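You operate a simulated robot arm through the tools that you are given. There is no shell and no other tool.

You are at the controls of a simulated robot arm. One attempt, no reset.

JOB
Run the music box down and rack the yellow and white drums.
Fine: slide it to PLAY, and to STOP once the knob is DOWN; do not turn the knob by hand.

Only the result counts: the job must be done as asked and must still hold three seconds after the hand-in. Knocking over, shifting, dropping, spilling or breaking anything else fails it.

ROBOT AND FRAMES
A 6-joint arm with a two-finger gripper, fixed in place. Base frame: the origin is at the foot of the arm, x ahead of it, y to its left, z up. Lengths are in cm, angles in rad, forces in N, time in s.
With the tool pointing down near the work surface it reaches from about 20 to 46 cm from the base axis. Its first joint turns from -2.007 to 2.007 rad. Payload 2.1 kg.
The tool frame sits at the grasp point between the pads (the TCP): z along the fingers, y along the line on which they close. The tips reach 2 cm beyond it. The gripper opens to 10 cm. The gripper's body begins 6.3 cm behind the TCP.
Orientation is that of the tool frame in the base frame, as a unit quaternion [x, y, z, w]. With the fingers straight down and closing along the base's y, the tool's x points along the base's -x, its y along +y and its z along -z.

CONTROLS
- The arm moves only by the tool nudge_tool. Its argument "increments" is text: rows parted by semicolons, each of 7 numbers parted by spaces: the closure in counts, from 0 (fully open) to 255 (shut), then the shift along the base's x, y, z in cm, then the turn, a rotation vector about the base's x, y, z in rad. In form: claw tx ty tz wx wy wz; .... A call has 1 to 20 rows; each row is the pose to reach, as a shift and turn from the pose commanded when the call began. Each row takes 0.2 s and may step no farther than 5 cm and 0.15 rad from the row before; otherwise, or with a gripper value out of range, the whole call is refused. Where a pose cannot be reached the arm comes as near as it can. A force on the tool above 40 N (or 10 N above the force at the start of the call, whichever is more), or a blocked arm, ends the call early, and 0.2 s more pass. The fingers move at their own pace (about 15.3 cm/s each) and stop on an object; they squeeze with about 22 N. The grip force told is the motor's: it shows also when the fingers shut on nothing. Time passes only in rows, and 0.2 s behind the last, so rows that repeat a pose let the fingers close. The reply holds the time, the measured pose of the TCP, the force on the tool along the base axes, the opening and the grip force, in the units named above and with some noise, with the torque about the TCP (base axes, N m) and any sound that the robot's microphone picked up.
- Cameras (640 x 400 px; columns grow to the right, rows downward): "scene" is fixed at [22.08, 50.75, 120.16]; the picture's right is [-0.94, -0.35, 0.00], its down [-0.26, 0.71, -0.66] and it looks along [0.23, -0.62, -0.75] (base axes); focal length 359 px, centre (320, 200). "wrist" rides on the gripper at [7, -1.9, -9.9] in the tool frame; the picture's right is [0.26, 0.97, 0.00], its down [-0.75, 0.20, -0.63] and it looks along [-0.61, 0.16, 0.78] (tool axes); focal length 230 px, centre (320, 200). There is no depth. A picture from a camera that has moved, and an enlarged one, comes with that camera's place and axes in the base frame and with its lens. The place of the scene camera against the robot may be out by one fixed shift of up to 2.5 cm in any direction.
- camera(camera): a new picture of that camera. The clock stands still meanwhile.
- move_column(by): slides the trunk up (or, below 0, down) by that many cm; the arm rides with it, the base frame stays. It gives what a move gives, with no picture.
- enlarge(camera, box): a new picture of the part [left, top, right, bottom] of that camera's present view, enlarged. The clock stands still meanwhile.
- finish_job(): hands the job in; it is judged then, once.

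Nothing tells you positions but the pictures and the camera data. Unless the task says otherwise, let go and move clear before handing in.

The tools are called after "Emit:" as name(argument=value, ...) on one line, values as JSON. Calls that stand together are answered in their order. nudge_tool: Moves the arm, as the interface text tells. Its arguments: {"type":"object","properties":{"increments":{"type":"string"}},"required":["increments"]} The other tools are called the same way: move_column (by) slides the trunk up or down; camera (camera) takes a picture; enlarge (camera, box) takes an enlarged picture of a part of a camera's view; finish_job () hands the job in.

At the start:

```text
t: 0.0
tcp_pos: [34.55, 5.67, 73.65]
ee_rot: [0.0, 1.0, 0.0, 0.0]
force: [-0.4, -0.1, -0.1]
ft_torque: [0.03, 0.02, 0.0]
gripper_width: 10.01
grip_force: 0.2
trunk travel left (down, up): [-50.0, 49.0]
```

scene: 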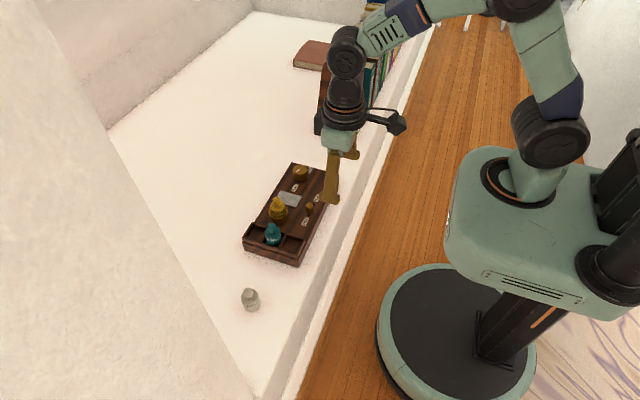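
wrist: 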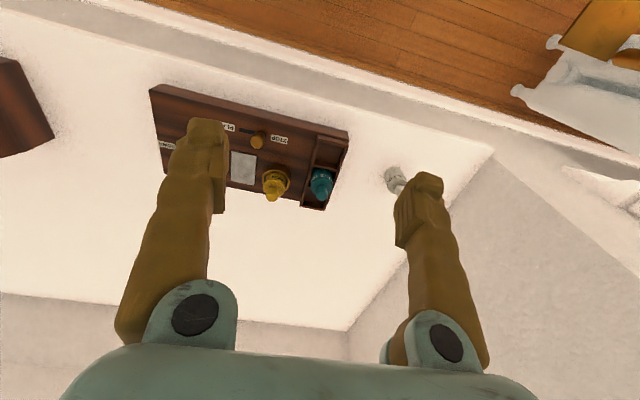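

I see a wooden music box with a slider, a knob, a yellow drum standing on it, a teal drum in a rack slot, and a white drum on the table. I'll look closer first.

Emit:
enlarge(camera="scene", box=[230, 150, 350, 320])

Emit:
enlarge(camera="wrist", box=[140, 70, 440, 230])

Emit:
enlarge(camera="scene", box=[240, 155, 340, 270])

```text
2.35 times, centred on (290, 235) of scene
camera zoom: at [22.08, 50.75, 120.16], right [-0.94, -0.35, 0.0], down [-0.26, 0.71, -0.66], along [0.23, -0.62, -0.75], focal length 845 px, centre (391, 118)
```

zoom: 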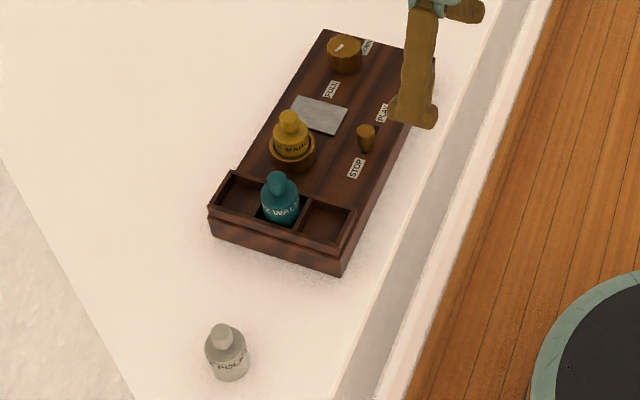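

```text
2.13 times, centred on (290, 150) of wrist
camera zoom: at [27.62, 3.93, 83.56], right [-0.26, 0.97, 0.0], down [0.75, 0.2, 0.63], along [0.61, 0.16, -0.78], focal length 491 px, centre (384, 307)
```

zoom: 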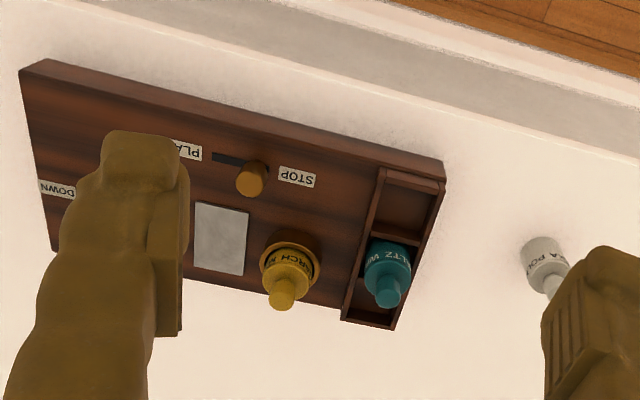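

```text
3.48 times, centred on (290, 212) of scene
camera zoom: at [22.08, 50.75, 120.16], right [-0.94, -0.35, 0.0], down [-0.26, 0.71, -0.66], along [0.23, -0.62, -0.75], focal length 1249 px, centre (424, 156)
```

zoom: 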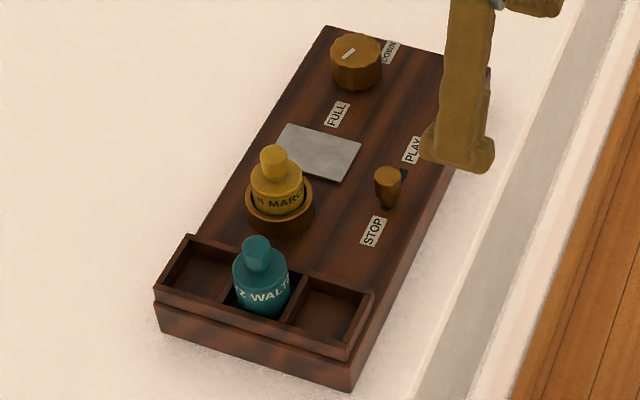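

I see the box is about 25 cm below the tool, and the white drum stands off to its +y side. I'll move the hand sideways to triangulate with the wrist camera.

Emit:
nudge_tool(increments="0 0 4 0 0 0 0; 0 0 8 0 0 0 0; 0 0 12 0 0 0 0; 0 0 12 0 0 0 0")

Emit:
camera(camera="wrist")

Emit:
nudge_tool(increments="0 0 -4 0 0 0 0; 0 0 -8 0 0 0 0; 0 0 -12 0 0 0 0; 0 0 -16 0 0 0 0; 0 0 -20 0 0 0 0; 0 0 -24 0 0 0 0; 0 0 -24 0 0 0 0")

Emit:
camera(camera="wrist")

Emit:
camera(camera="scene")

```text
t: 1.0
tcp_pos: [34.74, 17.64, 73.6]
ee_rot: [-0.001, 1.0, 0.0, 0.0]
force: [0.2, -0.6, 0.2]
ft_torque: [-0.01, 0.04, 0.01]
gripper_width: 10.01
grip_force: 0.1
trunk travel left (down, up): [-50.0, 49.0]
```

```text
taken
camera wrist: at [27.7, 15.8, 83.61], right [-0.26, 0.97, 0.0], down [0.75, 0.2, 0.63], along [0.61, 0.16, -0.78], focal length 230 px, centre (320, 200)
```

wrist: 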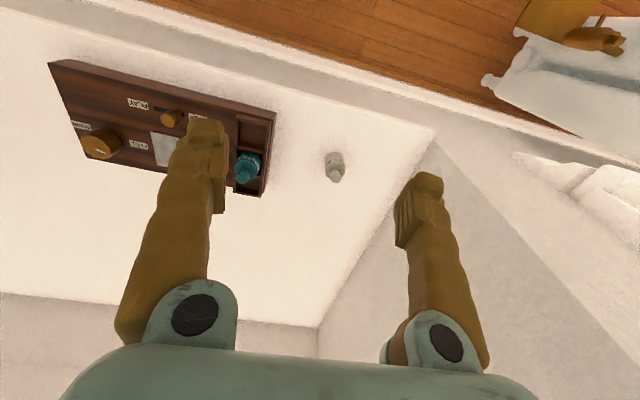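

```text
t: 2.6
tcp_pos: [34.71, -6.41, 73.61]
ee_rot: [-0.001, 1.0, -0.001, 0.001]
force: [0.0, 0.0, 0.0]
ft_torque: [-0.06, 0.0, -0.07]
gripper_width: 10.0
grip_force: 0.0
trunk travel left (down, up): [-50.0, 49.0]
```

```text
taken
camera wrist: at [27.6, -8.13, 83.61], right [-0.26, 0.97, 0.0], down [0.75, 0.2, 0.63], along [0.61, 0.16, -0.78], focal length 230 px, centre (320, 200)
```

wrist: 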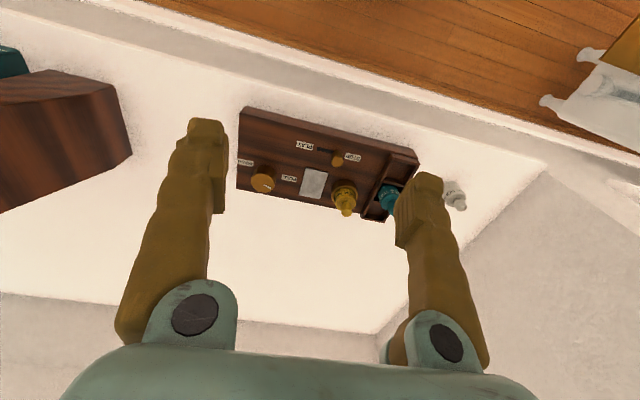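

```text
taken
```

scene: 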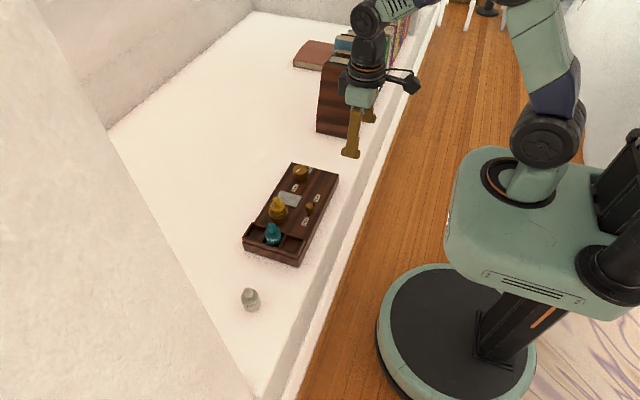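

The fingers no longer hide the box from the scene camera, so I'll take enlarged views from both cameras at this position.

Emit:
enlarge(camera="wrist", box=[225, 85, 475, 241])

Emit:
enlarge(camera="scene", box=[210, 150, 370, 250])

Emit:
enlarge(camera="scene", box=[210, 220, 370, 320])

```text
2.56 times, centred on (350, 163) of wrist
camera zoom: at [27.6, -8.13, 83.61], right [-0.26, 0.97, 0.0], down [0.75, 0.2, 0.63], along [0.61, 0.16, -0.78], focal length 589 px, centre (243, 295)
```

zoom: 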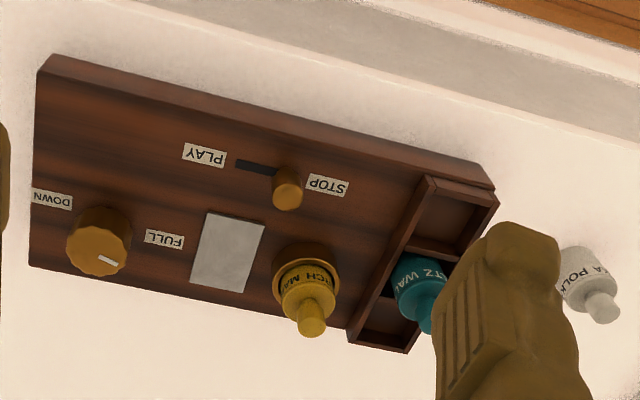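

```text
4.00 times, centred on (290, 200) of scene
camera zoom: at [22.08, 50.75, 120.16], right [-0.94, -0.35, 0.0], down [-0.26, 0.71, -0.66], along [0.23, -0.62, -0.75], focal length 1436 px, centre (440, 200)
```

zoom: 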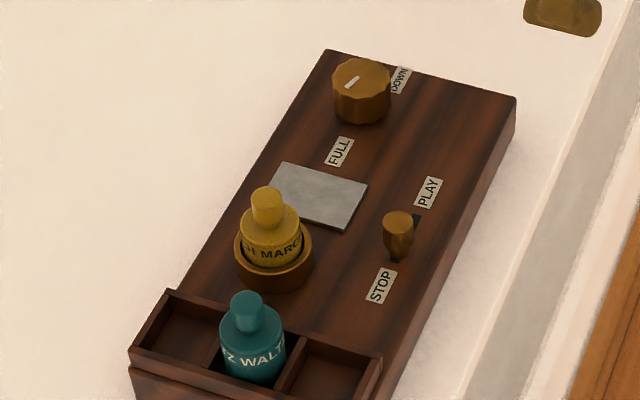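

```text
4.00 times, centred on (290, 270) of scene
camera zoom: at [22.08, 50.75, 120.16], right [-0.94, -0.35, 0.0], down [-0.26, 0.71, -0.66], along [0.23, -0.62, -0.75], focal length 1436 px, centre (440, -80)
```

zoom: 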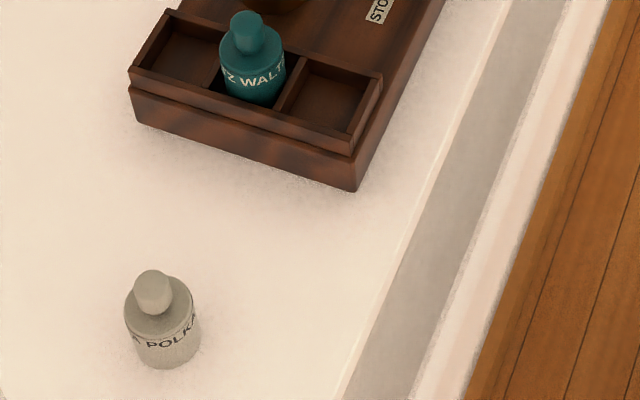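

I place the box top at z≈50, the slider near x≈44, y≈1, the yellow drum near (50.5, 2.4), and the white drum near (47, 24). That is close to the reach limit, so I'll test the reach high above the table.

Emit:
nudge_tool(increments="0 4 2 0 0 0 0; 0 8 4 0 0 0 0; 0 12 6 0 0 0 0; 0 15.8 8.8 0 0 0 0; 0 15.8 8.8 0 0 0 0")

```text
t: 3.8
tcp_pos: [47.53, 1.9, 73.34]
ee_rot: [0.0, 1.0, 0.0, 0.0]
force: [-0.6, -0.5, 0.7]
ft_torque: [0.01, 0.02, -0.02]
gripper_width: 10.0
grip_force: 0.1
out of reach, approached as far as the arm can: row 4, 5
trunk travel left (down, up): [-50.0, 49.0]
```

The reach here is about 47.5 cm. I'll test how it depends on height, to choose the trunk level.

Emit:
nudge_tool(increments="0 0 0 4 0 0 0; 0 0 0 8 0 0 0; 0 3 0 8 0 0 0; 0 6 0 8 0 0 0; 0 6 0 8 0 0 0")

```text
t: 5.0
tcp_pos: [45.89, 1.63, 78.92]
ee_rot: [0.0, 1.0, 0.0, 0.0]
force: [-0.3, -0.3, 0.1]
ft_torque: [0.01, 0.01, -0.02]
gripper_width: 10.0
grip_force: 0.0
out of reach, approached as far as the arm can: row 1, 2, 3, 4, 5
trunk travel left (down, up): [-50.0, 49.0]
```

Reach grows at lower heights, and the best tool-down height is now about z=62. I'll lower the trunk by 10 cm so that falls at working height, then look again from closer.

Emit:
move_column(by=-10)

Emit:
nudge_tool(increments="0 -4 0 0 0 0 0; 0 -8 0 0 0 0 0; 0 -12 0 0 0 0 0; 0 -16 0 0 0 0 0; 0 -16 0 0 0 0 0")

Emit:
camera(camera="wrist")

```text
t: 6.3
tcp_pos: [45.89, 1.65, 68.81]
ee_rot: [0.001, 1.0, -0.001, 0.001]
force: [-1.0, -0.6, 0.8]
ft_torque: [-0.01, 0.0, 0.03]
gripper_width: 9.99
grip_force: 0.1
trunk travel left (down, up): [-40.0, 59.0]
```

```text
t: 7.5
tcp_pos: [29.95, 1.63, 68.79]
ee_rot: [0.001, 1.0, 0.0, 0.001]
force: [-0.1, 0.6, 0.0]
ft_torque: [0.01, -0.02, -0.02]
gripper_width: 10.0
grip_force: 0.0
trunk travel left (down, up): [-40.0, 59.0]
```

```text
taken
camera wrist: at [22.97, -0.08, 78.74], right [-0.26, 0.97, 0.0], down [0.75, 0.2, 0.63], along [0.61, 0.16, -0.78], focal length 230 px, centre (320, 200)
```

wrist: 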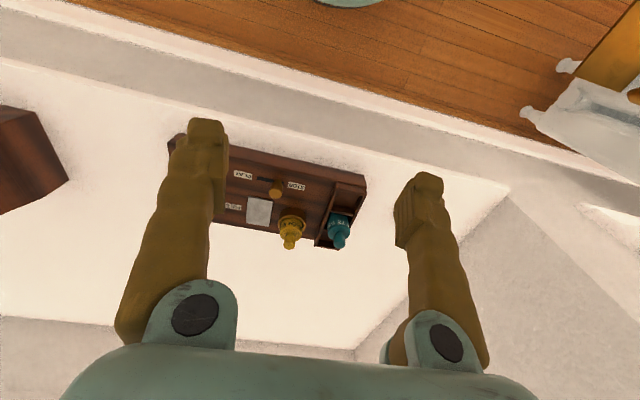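

I'll move lower and nearer, staying on the base side of the box, and take two zoomed wrist views for accurate positions.

Emit:
nudge_tool(increments="0 0 -4 -3 0 0 0; 0 0 -8 -6 0 0 0; 0 0 -8 -8 0 0 0; 0 0 -8 -8 0 0 0")

Emit:
camera(camera="wrist")

Emit:
enlarge(camera="wrist", box=[200, 100, 420, 238])

Emit:
nudge_tool(increments="0 0 4 0 0 0 0; 0 0 8 0 0 0 0; 0 0 12 0 0 0 0; 0 0 12 0 0 0 0")

Emit:
camera(camera="wrist")

Emit:
enlarge(camera="wrist", box=[200, 100, 420, 238])

```text
t: 8.5
tcp_pos: [29.97, -6.49, 60.91]
ee_rot: [0.001, 1.0, 0.0, 0.001]
force: [0.0, 0.9, -0.6]
ft_torque: [-0.04, 0.01, 0.0]
gripper_width: 10.01
grip_force: 0.1
trunk travel left (down, up): [-40.0, 59.0]
```

```text
taken
camera wrist: at [22.91, -8.24, 70.84], right [-0.26, 0.97, 0.0], down [0.75, 0.2, 0.63], along [0.61, 0.16, -0.78], focal length 230 px, centre (320, 200)
```

wrist: 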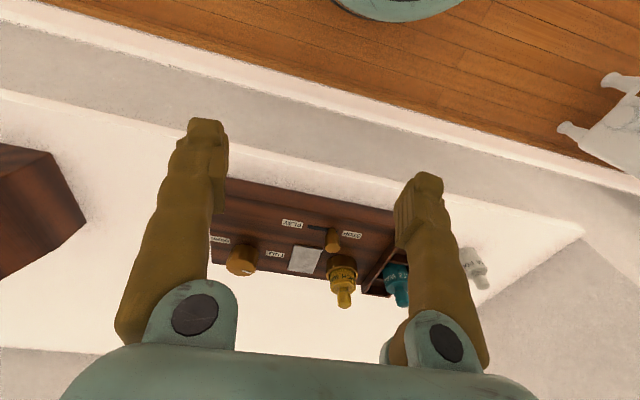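

```text
2.90 times, centred on (310, 169) of wrist
camera zoom: at [22.91, -8.24, 70.84], right [-0.26, 0.97, 0.0], down [0.75, 0.2, 0.63], along [0.61, 0.16, -0.78], focal length 667 px, centre (349, 290)
```

zoom: 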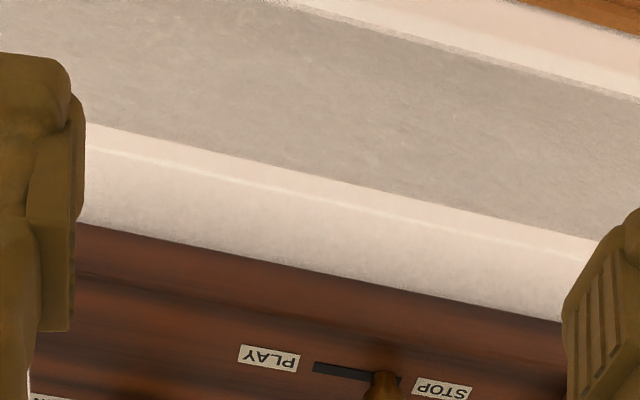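

```text
t: 9.5
tcp_pos: [30.05, 5.71, 60.78]
ee_rot: [0.0, 1.0, 0.001, 0.001]
force: [0.2, 0.1, 0.0]
ft_torque: [-0.01, 0.0, -0.02]
gripper_width: 9.99
grip_force: 0.0
trunk travel left (down, up): [-40.0, 59.0]
```

```text
taken
camera wrist: at [22.97, 3.97, 70.67], right [-0.26, 0.97, 0.0], down [0.75, 0.2, 0.63], along [0.61, 0.16, -0.78], focal length 230 px, centre (320, 200)
```

wrist: 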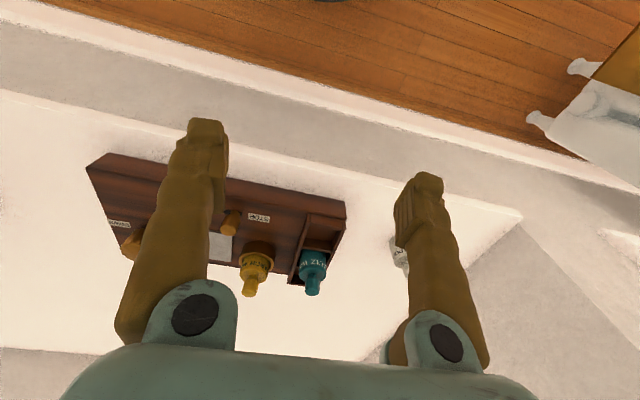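

```text
2.90 times, centred on (310, 169) of wrist
camera zoom: at [22.97, 3.97, 70.67], right [-0.26, 0.97, 0.0], down [0.75, 0.2, 0.63], along [0.61, 0.16, -0.78], focal length 667 px, centre (349, 290)
```

zoom: 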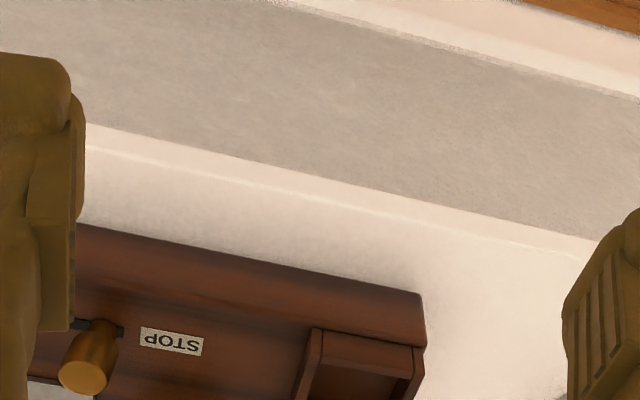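

These views were too oblique, so I'll move forward above the box's near edge and look again from a higher angle.

Emit:
nudge_tool(increments="0 4 -2 2 0 0 0; 0 8 -4 4 0 0 0; 0 8 -7 4 0 0 0; 0 8 -7 4 0 0 0")

Emit:
enlarge(camera="wrist", box=[120, 50, 480, 275])

Emit:
nudge_tool(increments="0 0 4 0 0 0 0; 0 0 8 0 0 0 0; 0 0 12 0 0 0 0; 0 0 12 0 0 0 0")

Emit:
enlarge(camera="wrist", box=[120, 50, 480, 275])

```text
t: 10.5
tcp_pos: [37.93, -1.34, 64.69]
ee_rot: [0.0, 1.0, 0.0, 0.0]
force: [-1.1, 0.3, 0.0]
ft_torque: [0.04, 0.0, -0.03]
gripper_width: 10.0
grip_force: 0.0
trunk travel left (down, up): [-40.0, 59.0]
```

```text
1.78 times, centred on (300, 162) of wrist
camera zoom: at [30.95, -3.09, 74.59], right [-0.26, 0.97, 0.0], down [0.75, 0.2, 0.63], along [0.61, 0.16, -0.78], focal length 409 px, centre (356, 267)
```

zoom: 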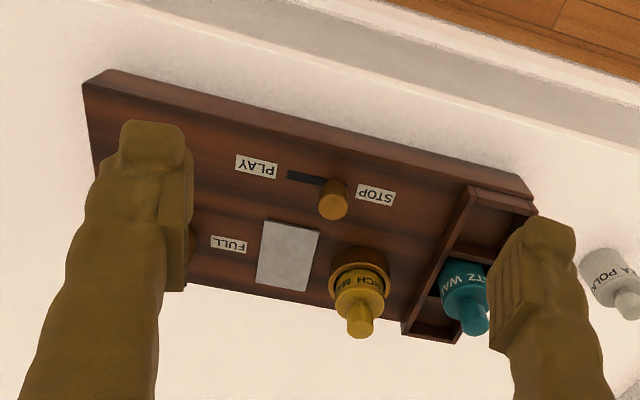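

```text
t: 11.5
tcp_pos: [38.02, 10.68, 64.79]
ee_rot: [0.0, 1.0, 0.0, 0.0]
force: [-0.4, -1.1, 0.9]
ft_torque: [0.0, -0.02, 0.0]
gripper_width: 10.03
grip_force: 0.0
trunk travel left (down, up): [-40.0, 59.0]
```

```text
1.78 times, centred on (300, 162) of wrist
camera zoom: at [30.91, 8.93, 74.75], right [-0.26, 0.97, 0.0], down [0.75, 0.2, 0.63], along [0.61, 0.16, -0.78], focal length 409 px, centre (356, 267)
```

zoom: 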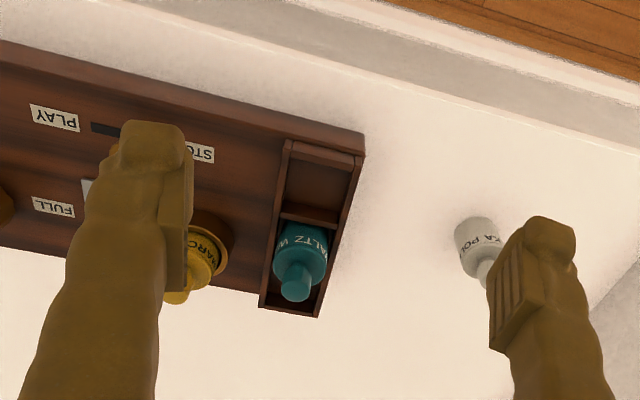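

I now have the layout from triangulation:
- **Box:** x 41.3–55.2, y −16.4–12.2, top at z≈50.1.
- **Slider peg:** about (43.7, −1.1), top z≈52.5. PLAY lies toward −y.
- **Yellow drum:** about (50.3, 2.4).
- **Rack:** slots along x at y≈9.8, with the teal drum in the middle one.
- **White drum:** about (46.4, 22.8).

Next I'll go above the slider with the fingers partly open.

Emit:
nudge_tool(increments="143 2 -4 0 0 0 0; 143 4 -8 0 0 0 0; 143 5.7 -11.8 0 0 0 0; 143 5.7 -11.8 -4 0 0 0; 143 5.7 -11.8 -6 0 0 0; 143 5.7 -11.8 -6 0 0 0")

Emit:
camera(camera="wrist")

Emit:
enlarge(camera="scene", box=[230, 140, 370, 260])

```text
t: 12.9
tcp_pos: [43.5, -1.2, 58.67]
ee_rot: [0.0, 1.0, 0.0, 0.0]
force: [0.7, 0.2, 0.6]
ft_torque: [0.03, -0.01, 0.02]
gripper_width: 4.38
grip_force: 0.2
trunk travel left (down, up): [-40.0, 59.0]
```

```text
taken
camera wrist: at [36.54, -2.88, 68.56], right [-0.26, 0.97, 0.0], down [0.75, 0.2, 0.63], along [0.61, 0.16, -0.78], focal length 230 px, centre (320, 200)
```

wrist: 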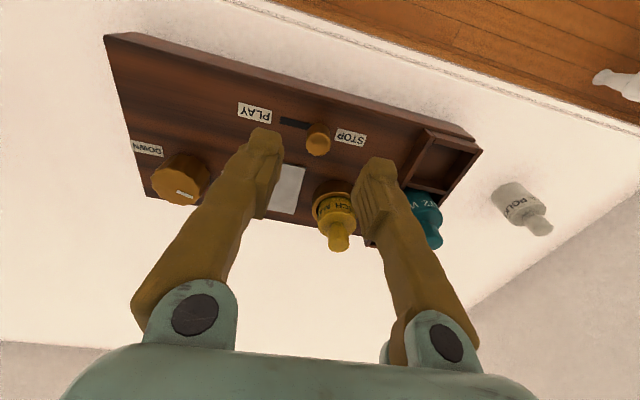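

```text
3.33 times, centred on (300, 200) of scene
camera zoom: at [22.08, 50.75, 120.16], right [-0.94, -0.35, 0.0], down [-0.26, 0.71, -0.66], along [0.23, -0.62, -0.75], focal length 1197 px, centre (387, 200)
```

zoom: 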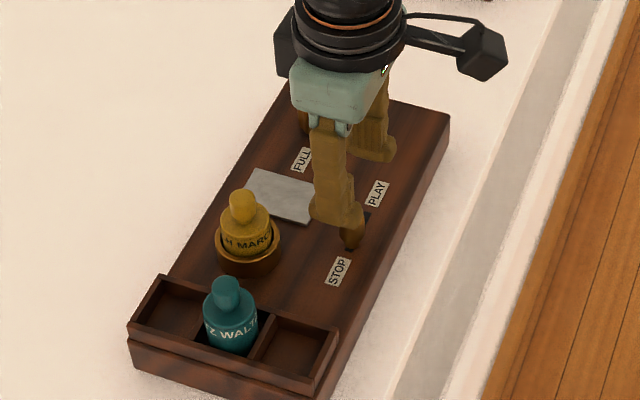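

The peg lies right under the TCP. I'll descend to straddle it, with the tips about 1 cm above the box top.

Emit:
nudge_tool(increments="143 0.1 0 -2 0 0 0; 143 0.1 0 -4 0 0 0; 143 0.1 0 -5.6 0 0 0; 143 0.1 0 -5.6 0 0 0")

Emit:
enlarge(camera="wrist", box=[220, 60, 460, 210])

```text
t: 13.9
tcp_pos: [43.74, -1.13, 53.18]
ee_rot: [0.001, 1.0, 0.0, 0.0]
force: [-1.2, -0.1, 0.8]
ft_torque: [-0.01, -0.01, -0.01]
gripper_width: 4.37
grip_force: 0.1
trunk travel left (down, up): [-40.0, 59.0]
```

```text
2.67 times, centred on (340, 135) of wrist
camera zoom: at [36.71, -2.96, 63.12], right [-0.26, 0.97, 0.0], down [0.75, 0.2, 0.63], along [0.61, 0.16, -0.78], focal length 614 px, centre (267, 373)
```

zoom: 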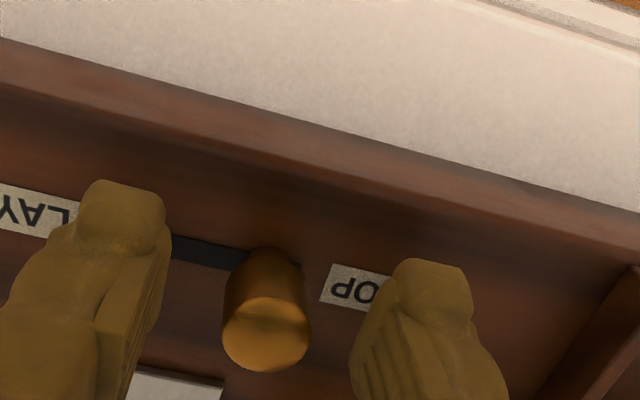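

The peg sits between the fingers. I'll push it toward PLAY (−y) in small steps and watch the force.

Emit:
nudge_tool(increments="143 0 -0.5 0 0 0 0; 143 0 -0.9 0 0 0 0; 143 0 -1.2 0 0 0 0; 143 0 -1.5 0 0 0 0; 143 0 -1.8 0 0 0 0; 143 0 -2.1 0 0 0 0; 143 0 -2.4 0 0 0 0; 143 0 -2.7 0 0 0 0; 143 0 -3.0 0 0 0 0")

Emit:
enlarge(camera="wrist", box=[220, 60, 460, 210])

```text
t: 15.9
tcp_pos: [43.66, -4.16, 53.18]
ee_rot: [-0.001, 1.0, 0.0, -0.001]
force: [0.4, 0.9, 0.3]
ft_torque: [-0.04, -0.02, -0.04]
gripper_width: 4.39
grip_force: 0.2
trunk travel left (down, up): [-40.0, 59.0]
```

```text
2.67 times, centred on (340, 135) of wrist
camera zoom: at [36.72, -5.9, 63.12], right [-0.26, 0.97, 0.0], down [0.75, 0.2, 0.63], along [0.61, 0.16, -0.78], focal length 614 px, centre (267, 373)
```

zoom: 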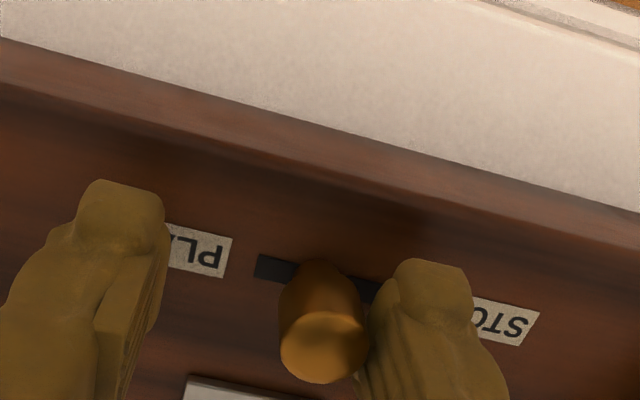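

The peg has moved part-way and about 1 cm of slot is left. I'll keep pushing gently.

Emit:
nudge_tool(increments="143 0 -0.2 0 0 0 0; 143 0 -0.4 0 0 0 0; 143 0 -0.6 0 0 0 0; 143 0 -0.75 0 0 0 0")

Emit:
enlarge(camera="wrist", box=[220, 60, 460, 210])

```text
t: 16.9
tcp_pos: [43.67, -4.91, 53.15]
ee_rot: [0.0, 1.0, 0.0, 0.0]
force: [0.0, 1.0, 0.4]
ft_torque: [0.01, -0.03, 0.0]
gripper_width: 4.51
grip_force: 0.3
trunk travel left (down, up): [-40.0, 59.0]
```

```text
2.67 times, centred on (340, 135) of wrist
camera zoom: at [36.69, -6.68, 63.12], right [-0.26, 0.97, 0.0], down [0.75, 0.2, 0.63], along [0.61, 0.16, -0.78], focal length 614 px, centre (267, 373)
```

zoom: 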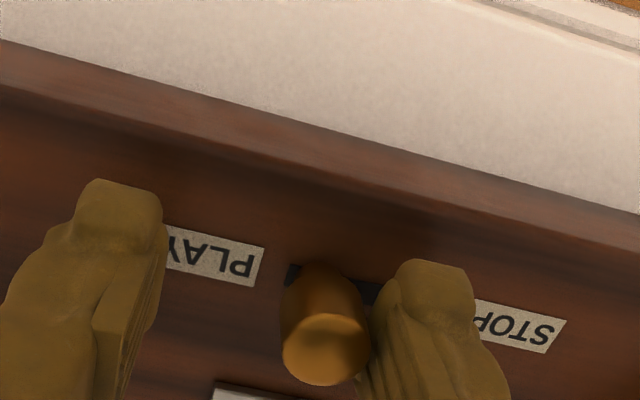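

It's nearly at the end and no sound has come yet, so I'll push a little more.

Emit:
nudge_tool(increments="143 0 -0.15 0 0 0 0; 143 0 -0.3 0 0 0 0; 143 0 -0.4 0 0 0 0")

Emit:
enlarge(camera="wrist", box=[220, 60, 460, 210])

```text
t: 17.7
tcp_pos: [43.64, -5.08, 53.38]
ee_rot: [-0.001, 1.0, 0.0, 0.001]
force: [-3.0, 7.8, 0.6]
ft_torque: [0.13, 0.05, 0.04]
gripper_width: 4.91
grip_force: 4.2
trunk travel left (down, up): [-40.0, 59.0]
```

```text
2.67 times, centred on (340, 135) of wrist
camera zoom: at [36.71, -6.96, 63.17], right [-0.26, 0.97, 0.0], down [0.75, 0.2, 0.63], along [0.61, 0.16, -0.78], focal length 614 px, centre (267, 373)
```

zoom: 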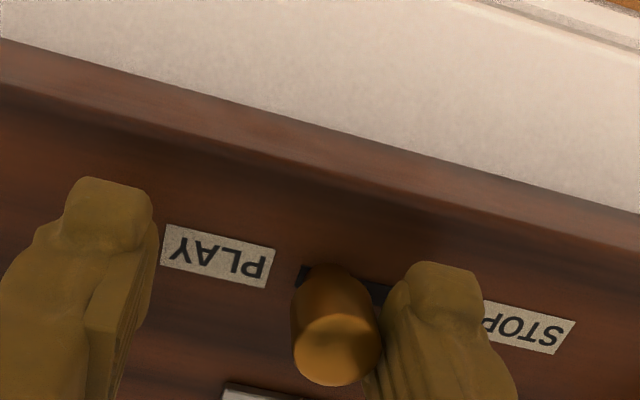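

The force has risen to about 8 N, so the peg is probably at its end stop. I'll back off slightly and wait for sound and knob motion.

Emit:
nudge_tool(increments="143 0 0.5 0 0 0 0; 143 0 1.0 0 0 0 0; 143 0 1.0 0 0 0 0; 143 0 1.0 0 0 0 0")

Emit:
camera(camera="wrist")

Emit:
enlarge(camera="scene", box=[230, 140, 370, 260])

```text
t: 18.7
tcp_pos: [43.66, -4.44, 53.15]
ee_rot: [0.001, 1.0, -0.001, -0.001]
force: [0.2, 0.3, 0.2]
ft_torque: [-0.01, 0.01, 0.0]
gripper_width: 4.4
grip_force: 0.0
trunk travel left (down, up): [-40.0, 59.0]
```

```text
taken
camera wrist: at [36.7, -6.11, 63.11], right [-0.26, 0.97, 0.0], down [0.75, 0.2, 0.63], along [0.61, 0.16, -0.78], focal length 230 px, centre (320, 200)
```

wrist: 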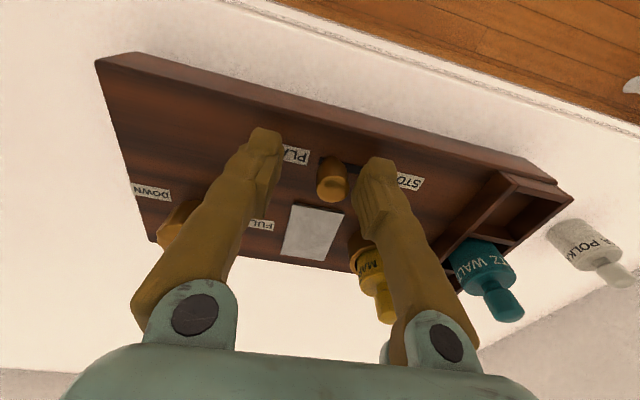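

```text
3.33 times, centred on (300, 200) of scene
camera zoom: at [22.08, 50.75, 120.16], right [-0.94, -0.35, 0.0], down [-0.26, 0.71, -0.66], along [0.23, -0.62, -0.75], focal length 1197 px, centre (387, 200)
```

zoom: 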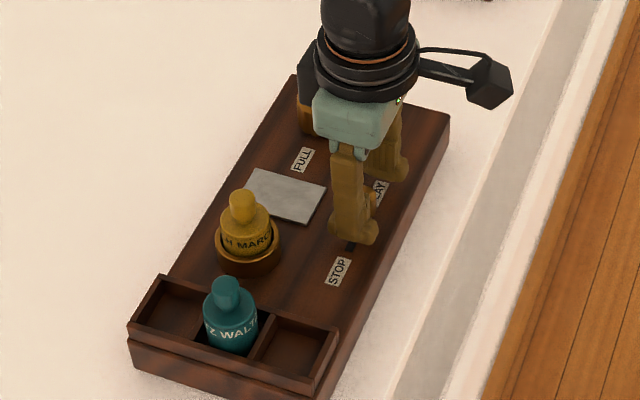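

I hear no sound yet and the knob is hidden. I'll lift clear and move aside to see the slider and knob.

Emit:
nudge_tool(increments="143 0 0 4 0 0 0; 143 0 0 8 0 0 0; 143 -4 2 10 0 0 0; 143 -8 6 10 0 0 0; 143 -10 10 10 0 0 0; 143 -10 10 10 0 0 0")

Emit:
camera(camera="wrist")

Emit:
enlarge(camera="scene", box=[240, 150, 350, 260])

```text
refused: row 4 steps farther than a row can; nothing moved
```

```text
taken
camera wrist: at [36.7, -6.11, 63.11], right [-0.26, 0.97, 0.0], down [0.75, 0.2, 0.63], along [0.61, 0.16, -0.78], focal length 230 px, centre (320, 200)
```

wrist: 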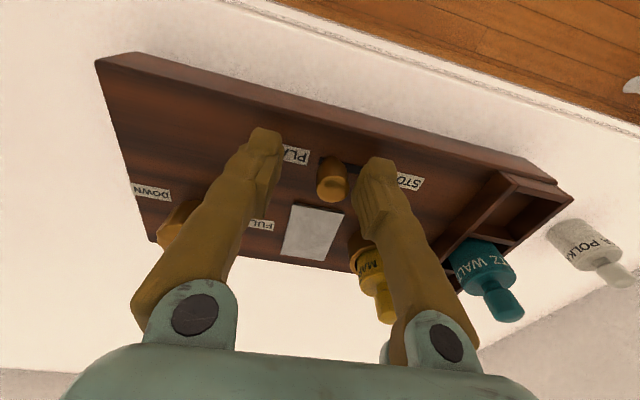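

```text
3.64 times, centred on (295, 205) of scene
camera zoom: at [22.08, 50.75, 120.16], right [-0.94, -0.35, 0.0], down [-0.26, 0.71, -0.66], along [0.23, -0.62, -0.75], focal length 1306 px, centre (411, 182)
```

zoom: 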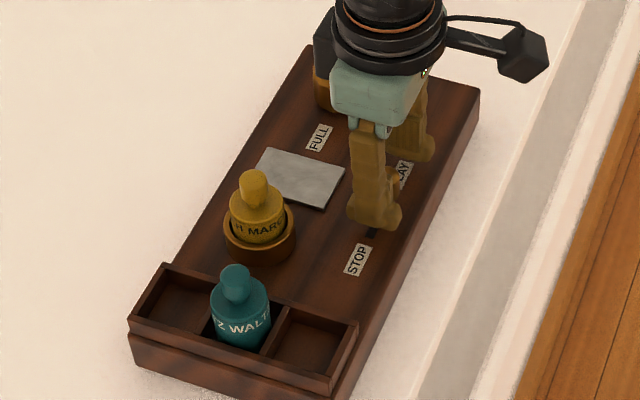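

That call was refused because one step was too large, so I'll repeat the retreat with smaller steps.

Emit:
nudge_tool(increments="143 0 0 4 0 0 0; 143 0 0 8 0 0 0; 143 -4 0 10 0 0 0; 143 -8 0 10 0 0 0; 143 -10 4 10 0 0 0; 143 -10 4 10 0 0 0")

Emit:
camera(camera="wrist")

Emit:
enlarge(camera="scene", box=[240, 150, 350, 260])

```text
t: 20.1
tcp_pos: [33.48, -0.38, 63.21]
ee_rot: [0.0, 1.0, 0.0, 0.0]
force: [1.0, 0.0, 0.3]
ft_torque: [-0.01, -0.01, 0.01]
gripper_width: 4.38
grip_force: 0.0
trunk travel left (down, up): [-40.0, 59.0]
```

```text
taken
camera wrist: at [26.47, -2.14, 73.12], right [-0.26, 0.97, 0.0], down [0.75, 0.2, 0.63], along [0.61, 0.16, -0.78], focal length 230 px, centre (320, 200)
```

wrist: 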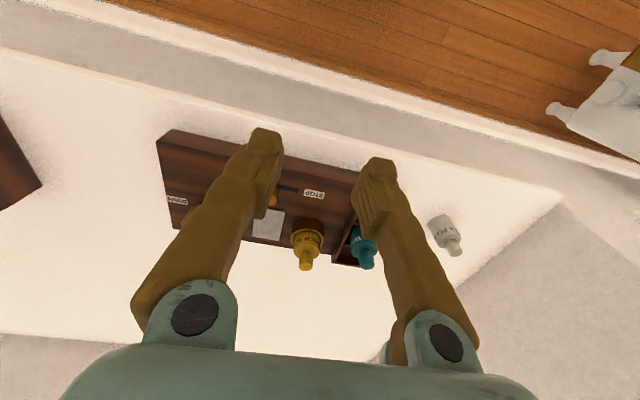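

```text
3.64 times, centred on (295, 205) of scene
camera zoom: at [22.08, 50.75, 120.16], right [-0.94, -0.35, 0.0], down [-0.26, 0.71, -0.66], along [0.23, -0.62, -0.75], focal length 1306 px, centre (411, 182)
```

zoom: 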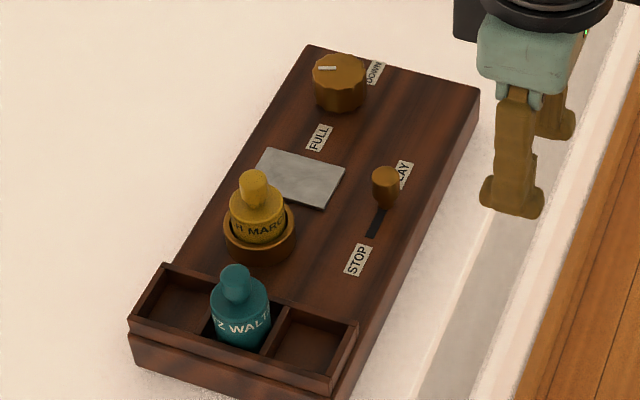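

The slider is at PLAY and the knob's pointer has turned from FULL toward the left, so the box is running. I'll wait and watch.

Emit:
nudge_tool(increments="0 0 0 0 0 0 0; 0 0 0 0 0 0 0; 0 0 0 0 0 0 0; 0 0 0 0 0 0 0; 0 0 0 0 0 0 0; 0 0 0 0 0 0 0; 0 0 0 0 0 0 0; 0 0 0 0 0 0 0; 0 0 0 0 0 0 0; 0 0 0 0 0 0 0; 0 0 0 0 0 0 0; 0 0 0 0 0 0 0; 0 0 0 0 0 0 0; 0 0 0 0 0 0 0")

Emit:
enlarge(camera="scene", box=[240, 150, 350, 260])

Emit:
enlarge(camera="wrist", box=[140, 100, 500, 300])

```text
t: 23.1
tcp_pos: [33.57, -0.36, 63.2]
ee_rot: [-0.001, 1.0, 0.0, 0.0]
force: [0.1, -0.4, 0.2]
ft_torque: [0.0, 0.02, 0.0]
gripper_width: 10.0
grip_force: 0.0
trunk travel left (down, up): [-40.0, 59.0]
```

```text
3.64 times, centred on (295, 205) of scene
camera zoom: at [22.08, 50.75, 120.16], right [-0.94, -0.35, 0.0], down [-0.26, 0.71, -0.66], along [0.23, -0.62, -0.75], focal length 1306 px, centre (411, 182)
```

zoom: 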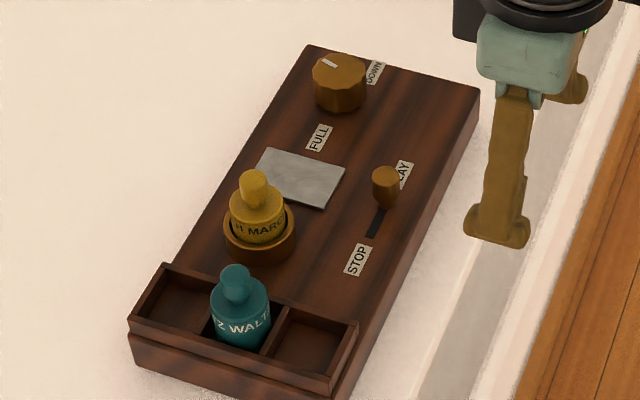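

```text
1.78 times, centred on (320, 200) of wrist
camera zoom: at [26.5, -2.15, 73.12], right [-0.26, 0.97, 0.0], down [0.75, 0.2, 0.63], along [0.61, 0.16, -0.78], focal length 409 px, centre (320, 200)
```

zoom: 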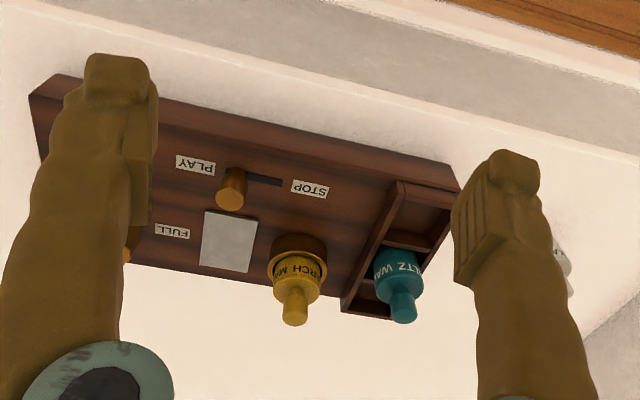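

The pointer is now toward the upper left, turning at about 12°/s with roughly 10 s to go. I'll keep waiting.

Emit:
nudge_tool(increments="143 0 0 0 0 0 0; 143 0 0 0 0 0 0; 143 0 0 0 0 0 0; 143 0 0 0 0 0 0; 143 0 0 0 0 0 0; 143 0 0 0 0 0 0; 143 0 0 0 0 0 0; 143 0 0 0 0 0 0; 143 0 0 0 0 0 0; 143 0 0 0 0 0 0; 143 0 0 0 0 0 0; 143 0 0 0 0 0 0; 143 0 0 0 0 0 0; 143 0 0 0 0 0 0; 143 0 0 0 0 0 0; 143 0 0 0 0 0 0; 143 0 0 0 0 0 0; 143 0 0 0 0 0 0; 143 0 0 0 0 0 0; 143 0 0 0 0 0 0")

Emit:
enlarge(camera="scene", box=[270, 150, 330, 200])

```text
t: 27.3
tcp_pos: [33.53, -0.42, 63.17]
ee_rot: [0.001, 1.0, 0.001, 0.001]
force: [-0.9, 0.5, -0.2]
ft_torque: [-0.03, 0.01, -0.03]
gripper_width: 4.38
grip_force: 0.1
trunk travel left (down, up): [-40.0, 59.0]
```

```text
8.00 times, centred on (300, 175) of scene
camera zoom: at [22.08, 50.75, 120.16], right [-0.94, -0.35, 0.0], down [-0.26, 0.71, -0.66], along [0.23, -0.62, -0.75], focal length 2872 px, centre (480, 400)
```

zoom: 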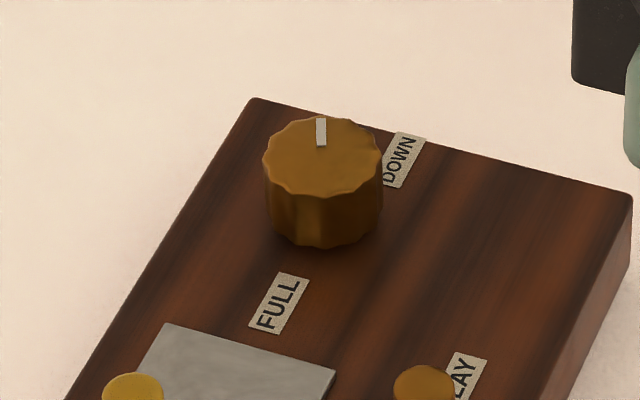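

The pointer is at 12 o'clock and DOWN is around 3 o'clock, so I'll keep waiting.

Emit:
nudge_tool(increments="143 0 0 0 0 0 0; 143 0 0 0 0 0 0; 143 0 0 0 0 0 0; 143 0 0 0 0 0 0; 143 0 0 0 0 0 0; 143 0 0 0 0 0 0; 143 0 0 0 0 0 0; 143 0 0 0 0 0 0; 143 0 0 0 0 0 0; 143 0 0 0 0 0 0; 143 0 0 0 0 0 0; 143 0 0 0 0 0 0; 143 0 0 0 0 0 0; 143 0 0 0 0 0 0; 143 0 0 0 0 0 0; 143 0 0 0 0 0 0; 143 0 0 0 0 0 0; 143 0 0 0 0 0 0; 143 0 0 0 0 0 0; 143 0 0 0 0 0 0")

Emit:
enlarge(camera="scene", box=[270, 150, 330, 200])

```text
t: 31.5
tcp_pos: [33.48, -0.49, 63.24]
ee_rot: [0.0, 1.0, 0.0, 0.0]
force: [-0.2, -0.2, -0.1]
ft_torque: [0.03, 0.0, 0.01]
gripper_width: 4.39
grip_force: 0.1
trunk travel left (down, up): [-40.0, 59.0]
```

```text
8.00 times, centred on (300, 175) of scene
camera zoom: at [22.08, 50.75, 120.16], right [-0.94, -0.35, 0.0], down [-0.26, 0.71, -0.66], along [0.23, -0.62, -0.75], focal length 2872 px, centre (480, 400)
```

zoom: 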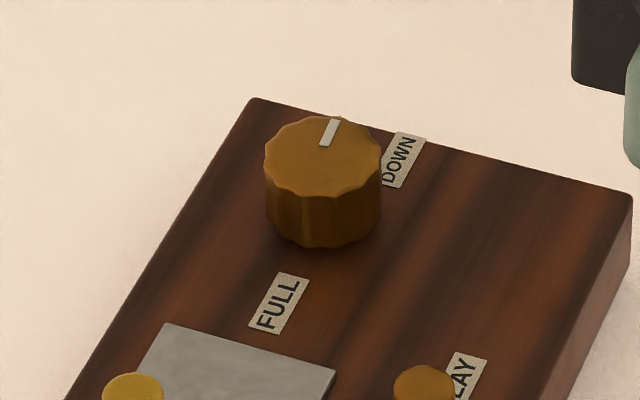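

The pointer is nearly in line with the box's −y axis, and by geometry the DOWN label lies straight −y of the knob. I'll wait a little more until it stops.

Emit:
nudge_tool(increments="143 0 0 0 0 0 0; 143 0 0 0 0 0 0; 143 0 0 0 0 0 0; 143 0 0 0 0 0 0; 143 0 0 0 0 0 0; 143 0 0 0 0 0 0; 143 0 0 0 0 0 0; 143 0 0 0 0 0 0; 143 0 0 0 0 0 0; 143 0 0 0 0 0 0; 143 0 0 0 0 0 0; 143 0 0 0 0 0 0; 143 0 0 0 0 0 0; 143 0 0 0 0 0 0; 143 0 0 0 0 0 0; 143 0 0 0 0 0 0; 143 0 0 0 0 0 0; 143 0 0 0 0 0 0; 143 0 0 0 0 0 0; 143 0 0 0 0 0 0")

Emit:
enlarge(camera="scene", box=[270, 150, 330, 200])

```text
t: 35.7
tcp_pos: [33.49, -0.42, 63.2]
ee_rot: [0.0, 1.0, 0.0, -0.001]
force: [0.2, 0.1, -0.3]
ft_torque: [-0.01, 0.02, 0.01]
gripper_width: 4.39
grip_force: 0.0
trunk travel left (down, up): [-40.0, 59.0]
```

```text
8.00 times, centred on (300, 175) of scene
camera zoom: at [22.08, 50.75, 120.16], right [-0.94, -0.35, 0.0], down [-0.26, 0.71, -0.66], along [0.23, -0.62, -0.75], focal length 2872 px, centre (480, 400)
```

zoom: 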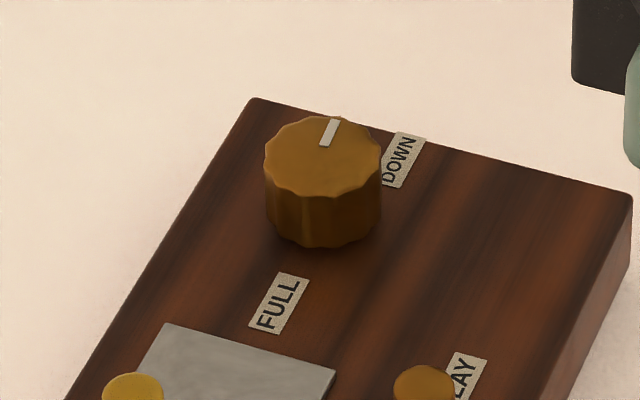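

The knob has stopped since the last picture. I'll confirm with the wrist camera that the pointer is at DOWN.

Emit:
nudge_tool(increments="143 3 -4 2 0 0 0; 143 4 -8 4 0 0 0; 143 5 -10 5 0 0 0; 143 5 -10 5 0 0 0")

Emit:
camera(camera="wrist")

Emit:
enlarge(camera="wrist", box=[240, 90, 400, 240])

```text
refused: row 1 steps farther than a row can; nothing moved
```

```text
taken
camera wrist: at [26.5, -2.15, 73.12], right [-0.26, 0.97, 0.0], down [0.75, 0.2, 0.63], along [0.61, 0.16, -0.78], focal length 230 px, centre (320, 200)
```

wrist: 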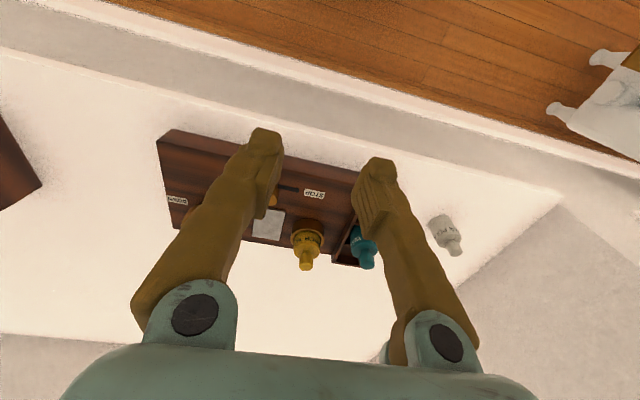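

```text
2.67 times, centred on (320, 165) of wrist
camera zoom: at [26.5, -2.15, 73.12], right [-0.26, 0.97, 0.0], down [0.75, 0.2, 0.63], along [0.61, 0.16, -0.78], focal length 614 px, centre (320, 293)
```

zoom: 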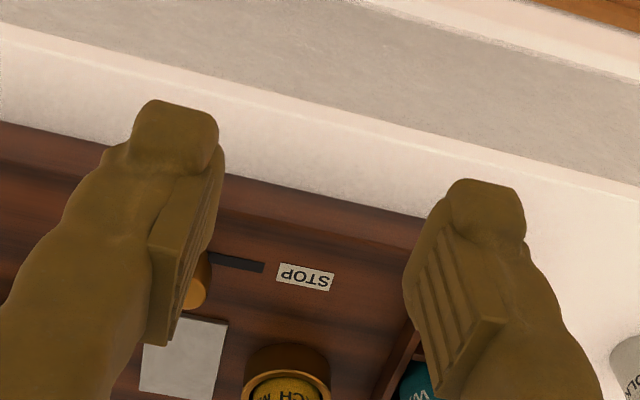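

The last call was refused again over step size, so I'll use smaller steps.

Emit:
nudge_tool(increments="143 2 -3 2 0 0 0; 143 4 -6 4 0 0 0; 143 5 -9 5 0 0 0; 143 5 -12 5 0 0 0; 143 5 -12 5 0 0 0")

Emit:
camera(camera="wrist")

Emit:
enlarge(camera="wrist", box=[220, 80, 420, 205])

```text
t: 36.9
tcp_pos: [38.69, -12.57, 68.22]
ee_rot: [0.001, 1.0, 0.0, 0.0]
force: [0.4, 0.6, -0.8]
ft_torque: [-0.02, 0.04, 0.02]
gripper_width: 4.39
grip_force: 0.1
trunk travel left (down, up): [-40.0, 59.0]
```

```text
taken
camera wrist: at [31.66, -14.16, 78.14], right [-0.26, 0.97, 0.0], down [0.75, 0.2, 0.63], along [0.61, 0.16, -0.78], focal length 230 px, centre (320, 200)
```

wrist: 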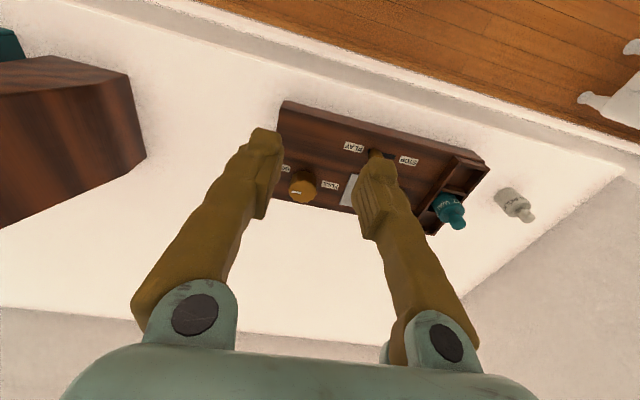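

```text
3.20 times, centred on (320, 142) of wrist
camera zoom: at [31.66, -14.16, 78.14], right [-0.26, 0.97, 0.0], down [0.75, 0.2, 0.63], along [0.61, 0.16, -0.78], focal length 736 px, centre (320, 384)
```

zoom: 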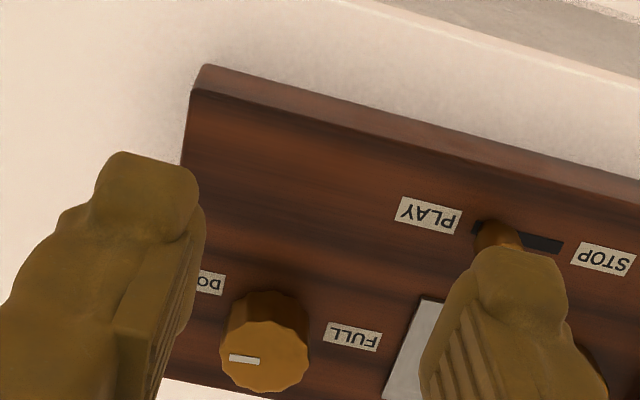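

The pointer points −y at DOWN and has stopped. Now I'll straddle the peg again and push it back to STOP.

Emit:
nudge_tool(increments="143 2 3 -2 0 0 0; 143 4 6 -4 0 0 0; 143 5 9 -5 0 0 0; 143 5 9 -9 0 0 0; 143 5 9 -12.5 0 0 0; 143 5 9 -15 0 0 0; 143 5 9 -15 0 0 0")

Emit:
enlarge(camera="wrist", box=[220, 60, 460, 210])

```text
t: 38.5
tcp_pos: [43.62, -3.49, 53.14]
ee_rot: [0.0, 1.0, -0.001, 0.0]
force: [-0.1, 0.3, 0.1]
ft_torque: [-0.01, 0.05, 0.0]
gripper_width: 4.39
grip_force: 0.1
trunk travel left (down, up): [-40.0, 59.0]
```

```text
2.67 times, centred on (340, 135) of wrist
camera zoom: at [36.58, -5.2, 63.05], right [-0.26, 0.97, 0.0], down [0.75, 0.2, 0.63], along [0.61, 0.16, -0.78], focal length 614 px, centre (267, 373)
```

zoom: 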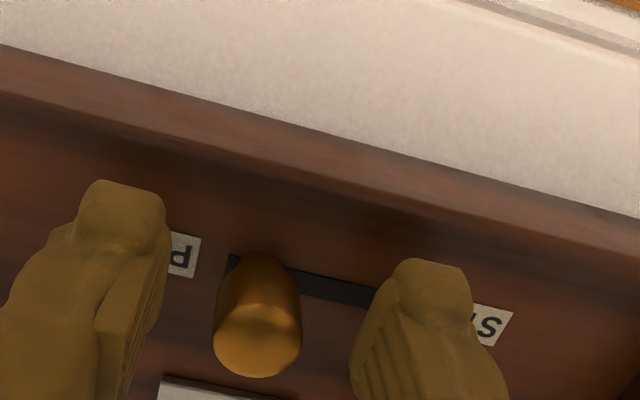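

The peg is between the fingers, so I'll push it +y to STOP.

Emit:
nudge_tool(increments="143 0 0.6 0 0 0 0; 143 0 1.0 0 0 0 0; 143 0 1.3 0 0 0 0; 143 0 1.6 0 0 0 0; 143 0 1.9 0 0 0 0; 143 0 2.2 0 0 0 0; 143 0 2.5 0 0 0 0; 143 0 2.8 0 0 0 0; 143 0 3.1 0 0 0 0; 143 0 3.4 0 0 0 0")

Emit:
enlarge(camera="wrist", box=[220, 60, 460, 210])

```text
t: 40.7
tcp_pos: [43.55, 0.23, 53.25]
ee_rot: [0.0, 1.0, 0.001, 0.0]
force: [-0.2, -0.7, -0.1]
ft_torque: [0.01, 0.0, 0.01]
gripper_width: 4.4
grip_force: 0.4
trunk travel left (down, up): [-40.0, 59.0]
```

```text
2.67 times, centred on (340, 135) of wrist
camera zoom: at [36.67, -1.67, 63.1], right [-0.26, 0.97, 0.0], down [0.75, 0.2, 0.63], along [0.61, 0.16, -0.78], focal length 614 px, centre (267, 373)
```

zoom: 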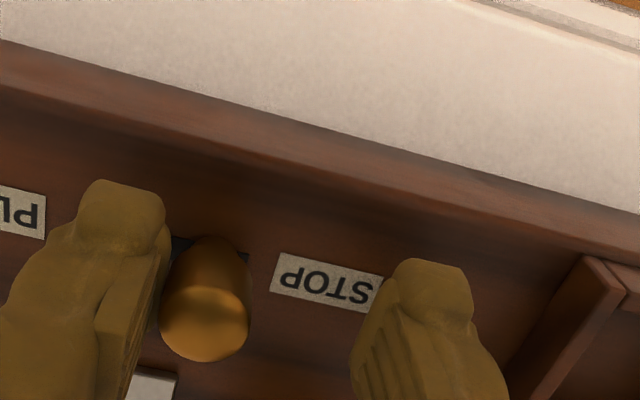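

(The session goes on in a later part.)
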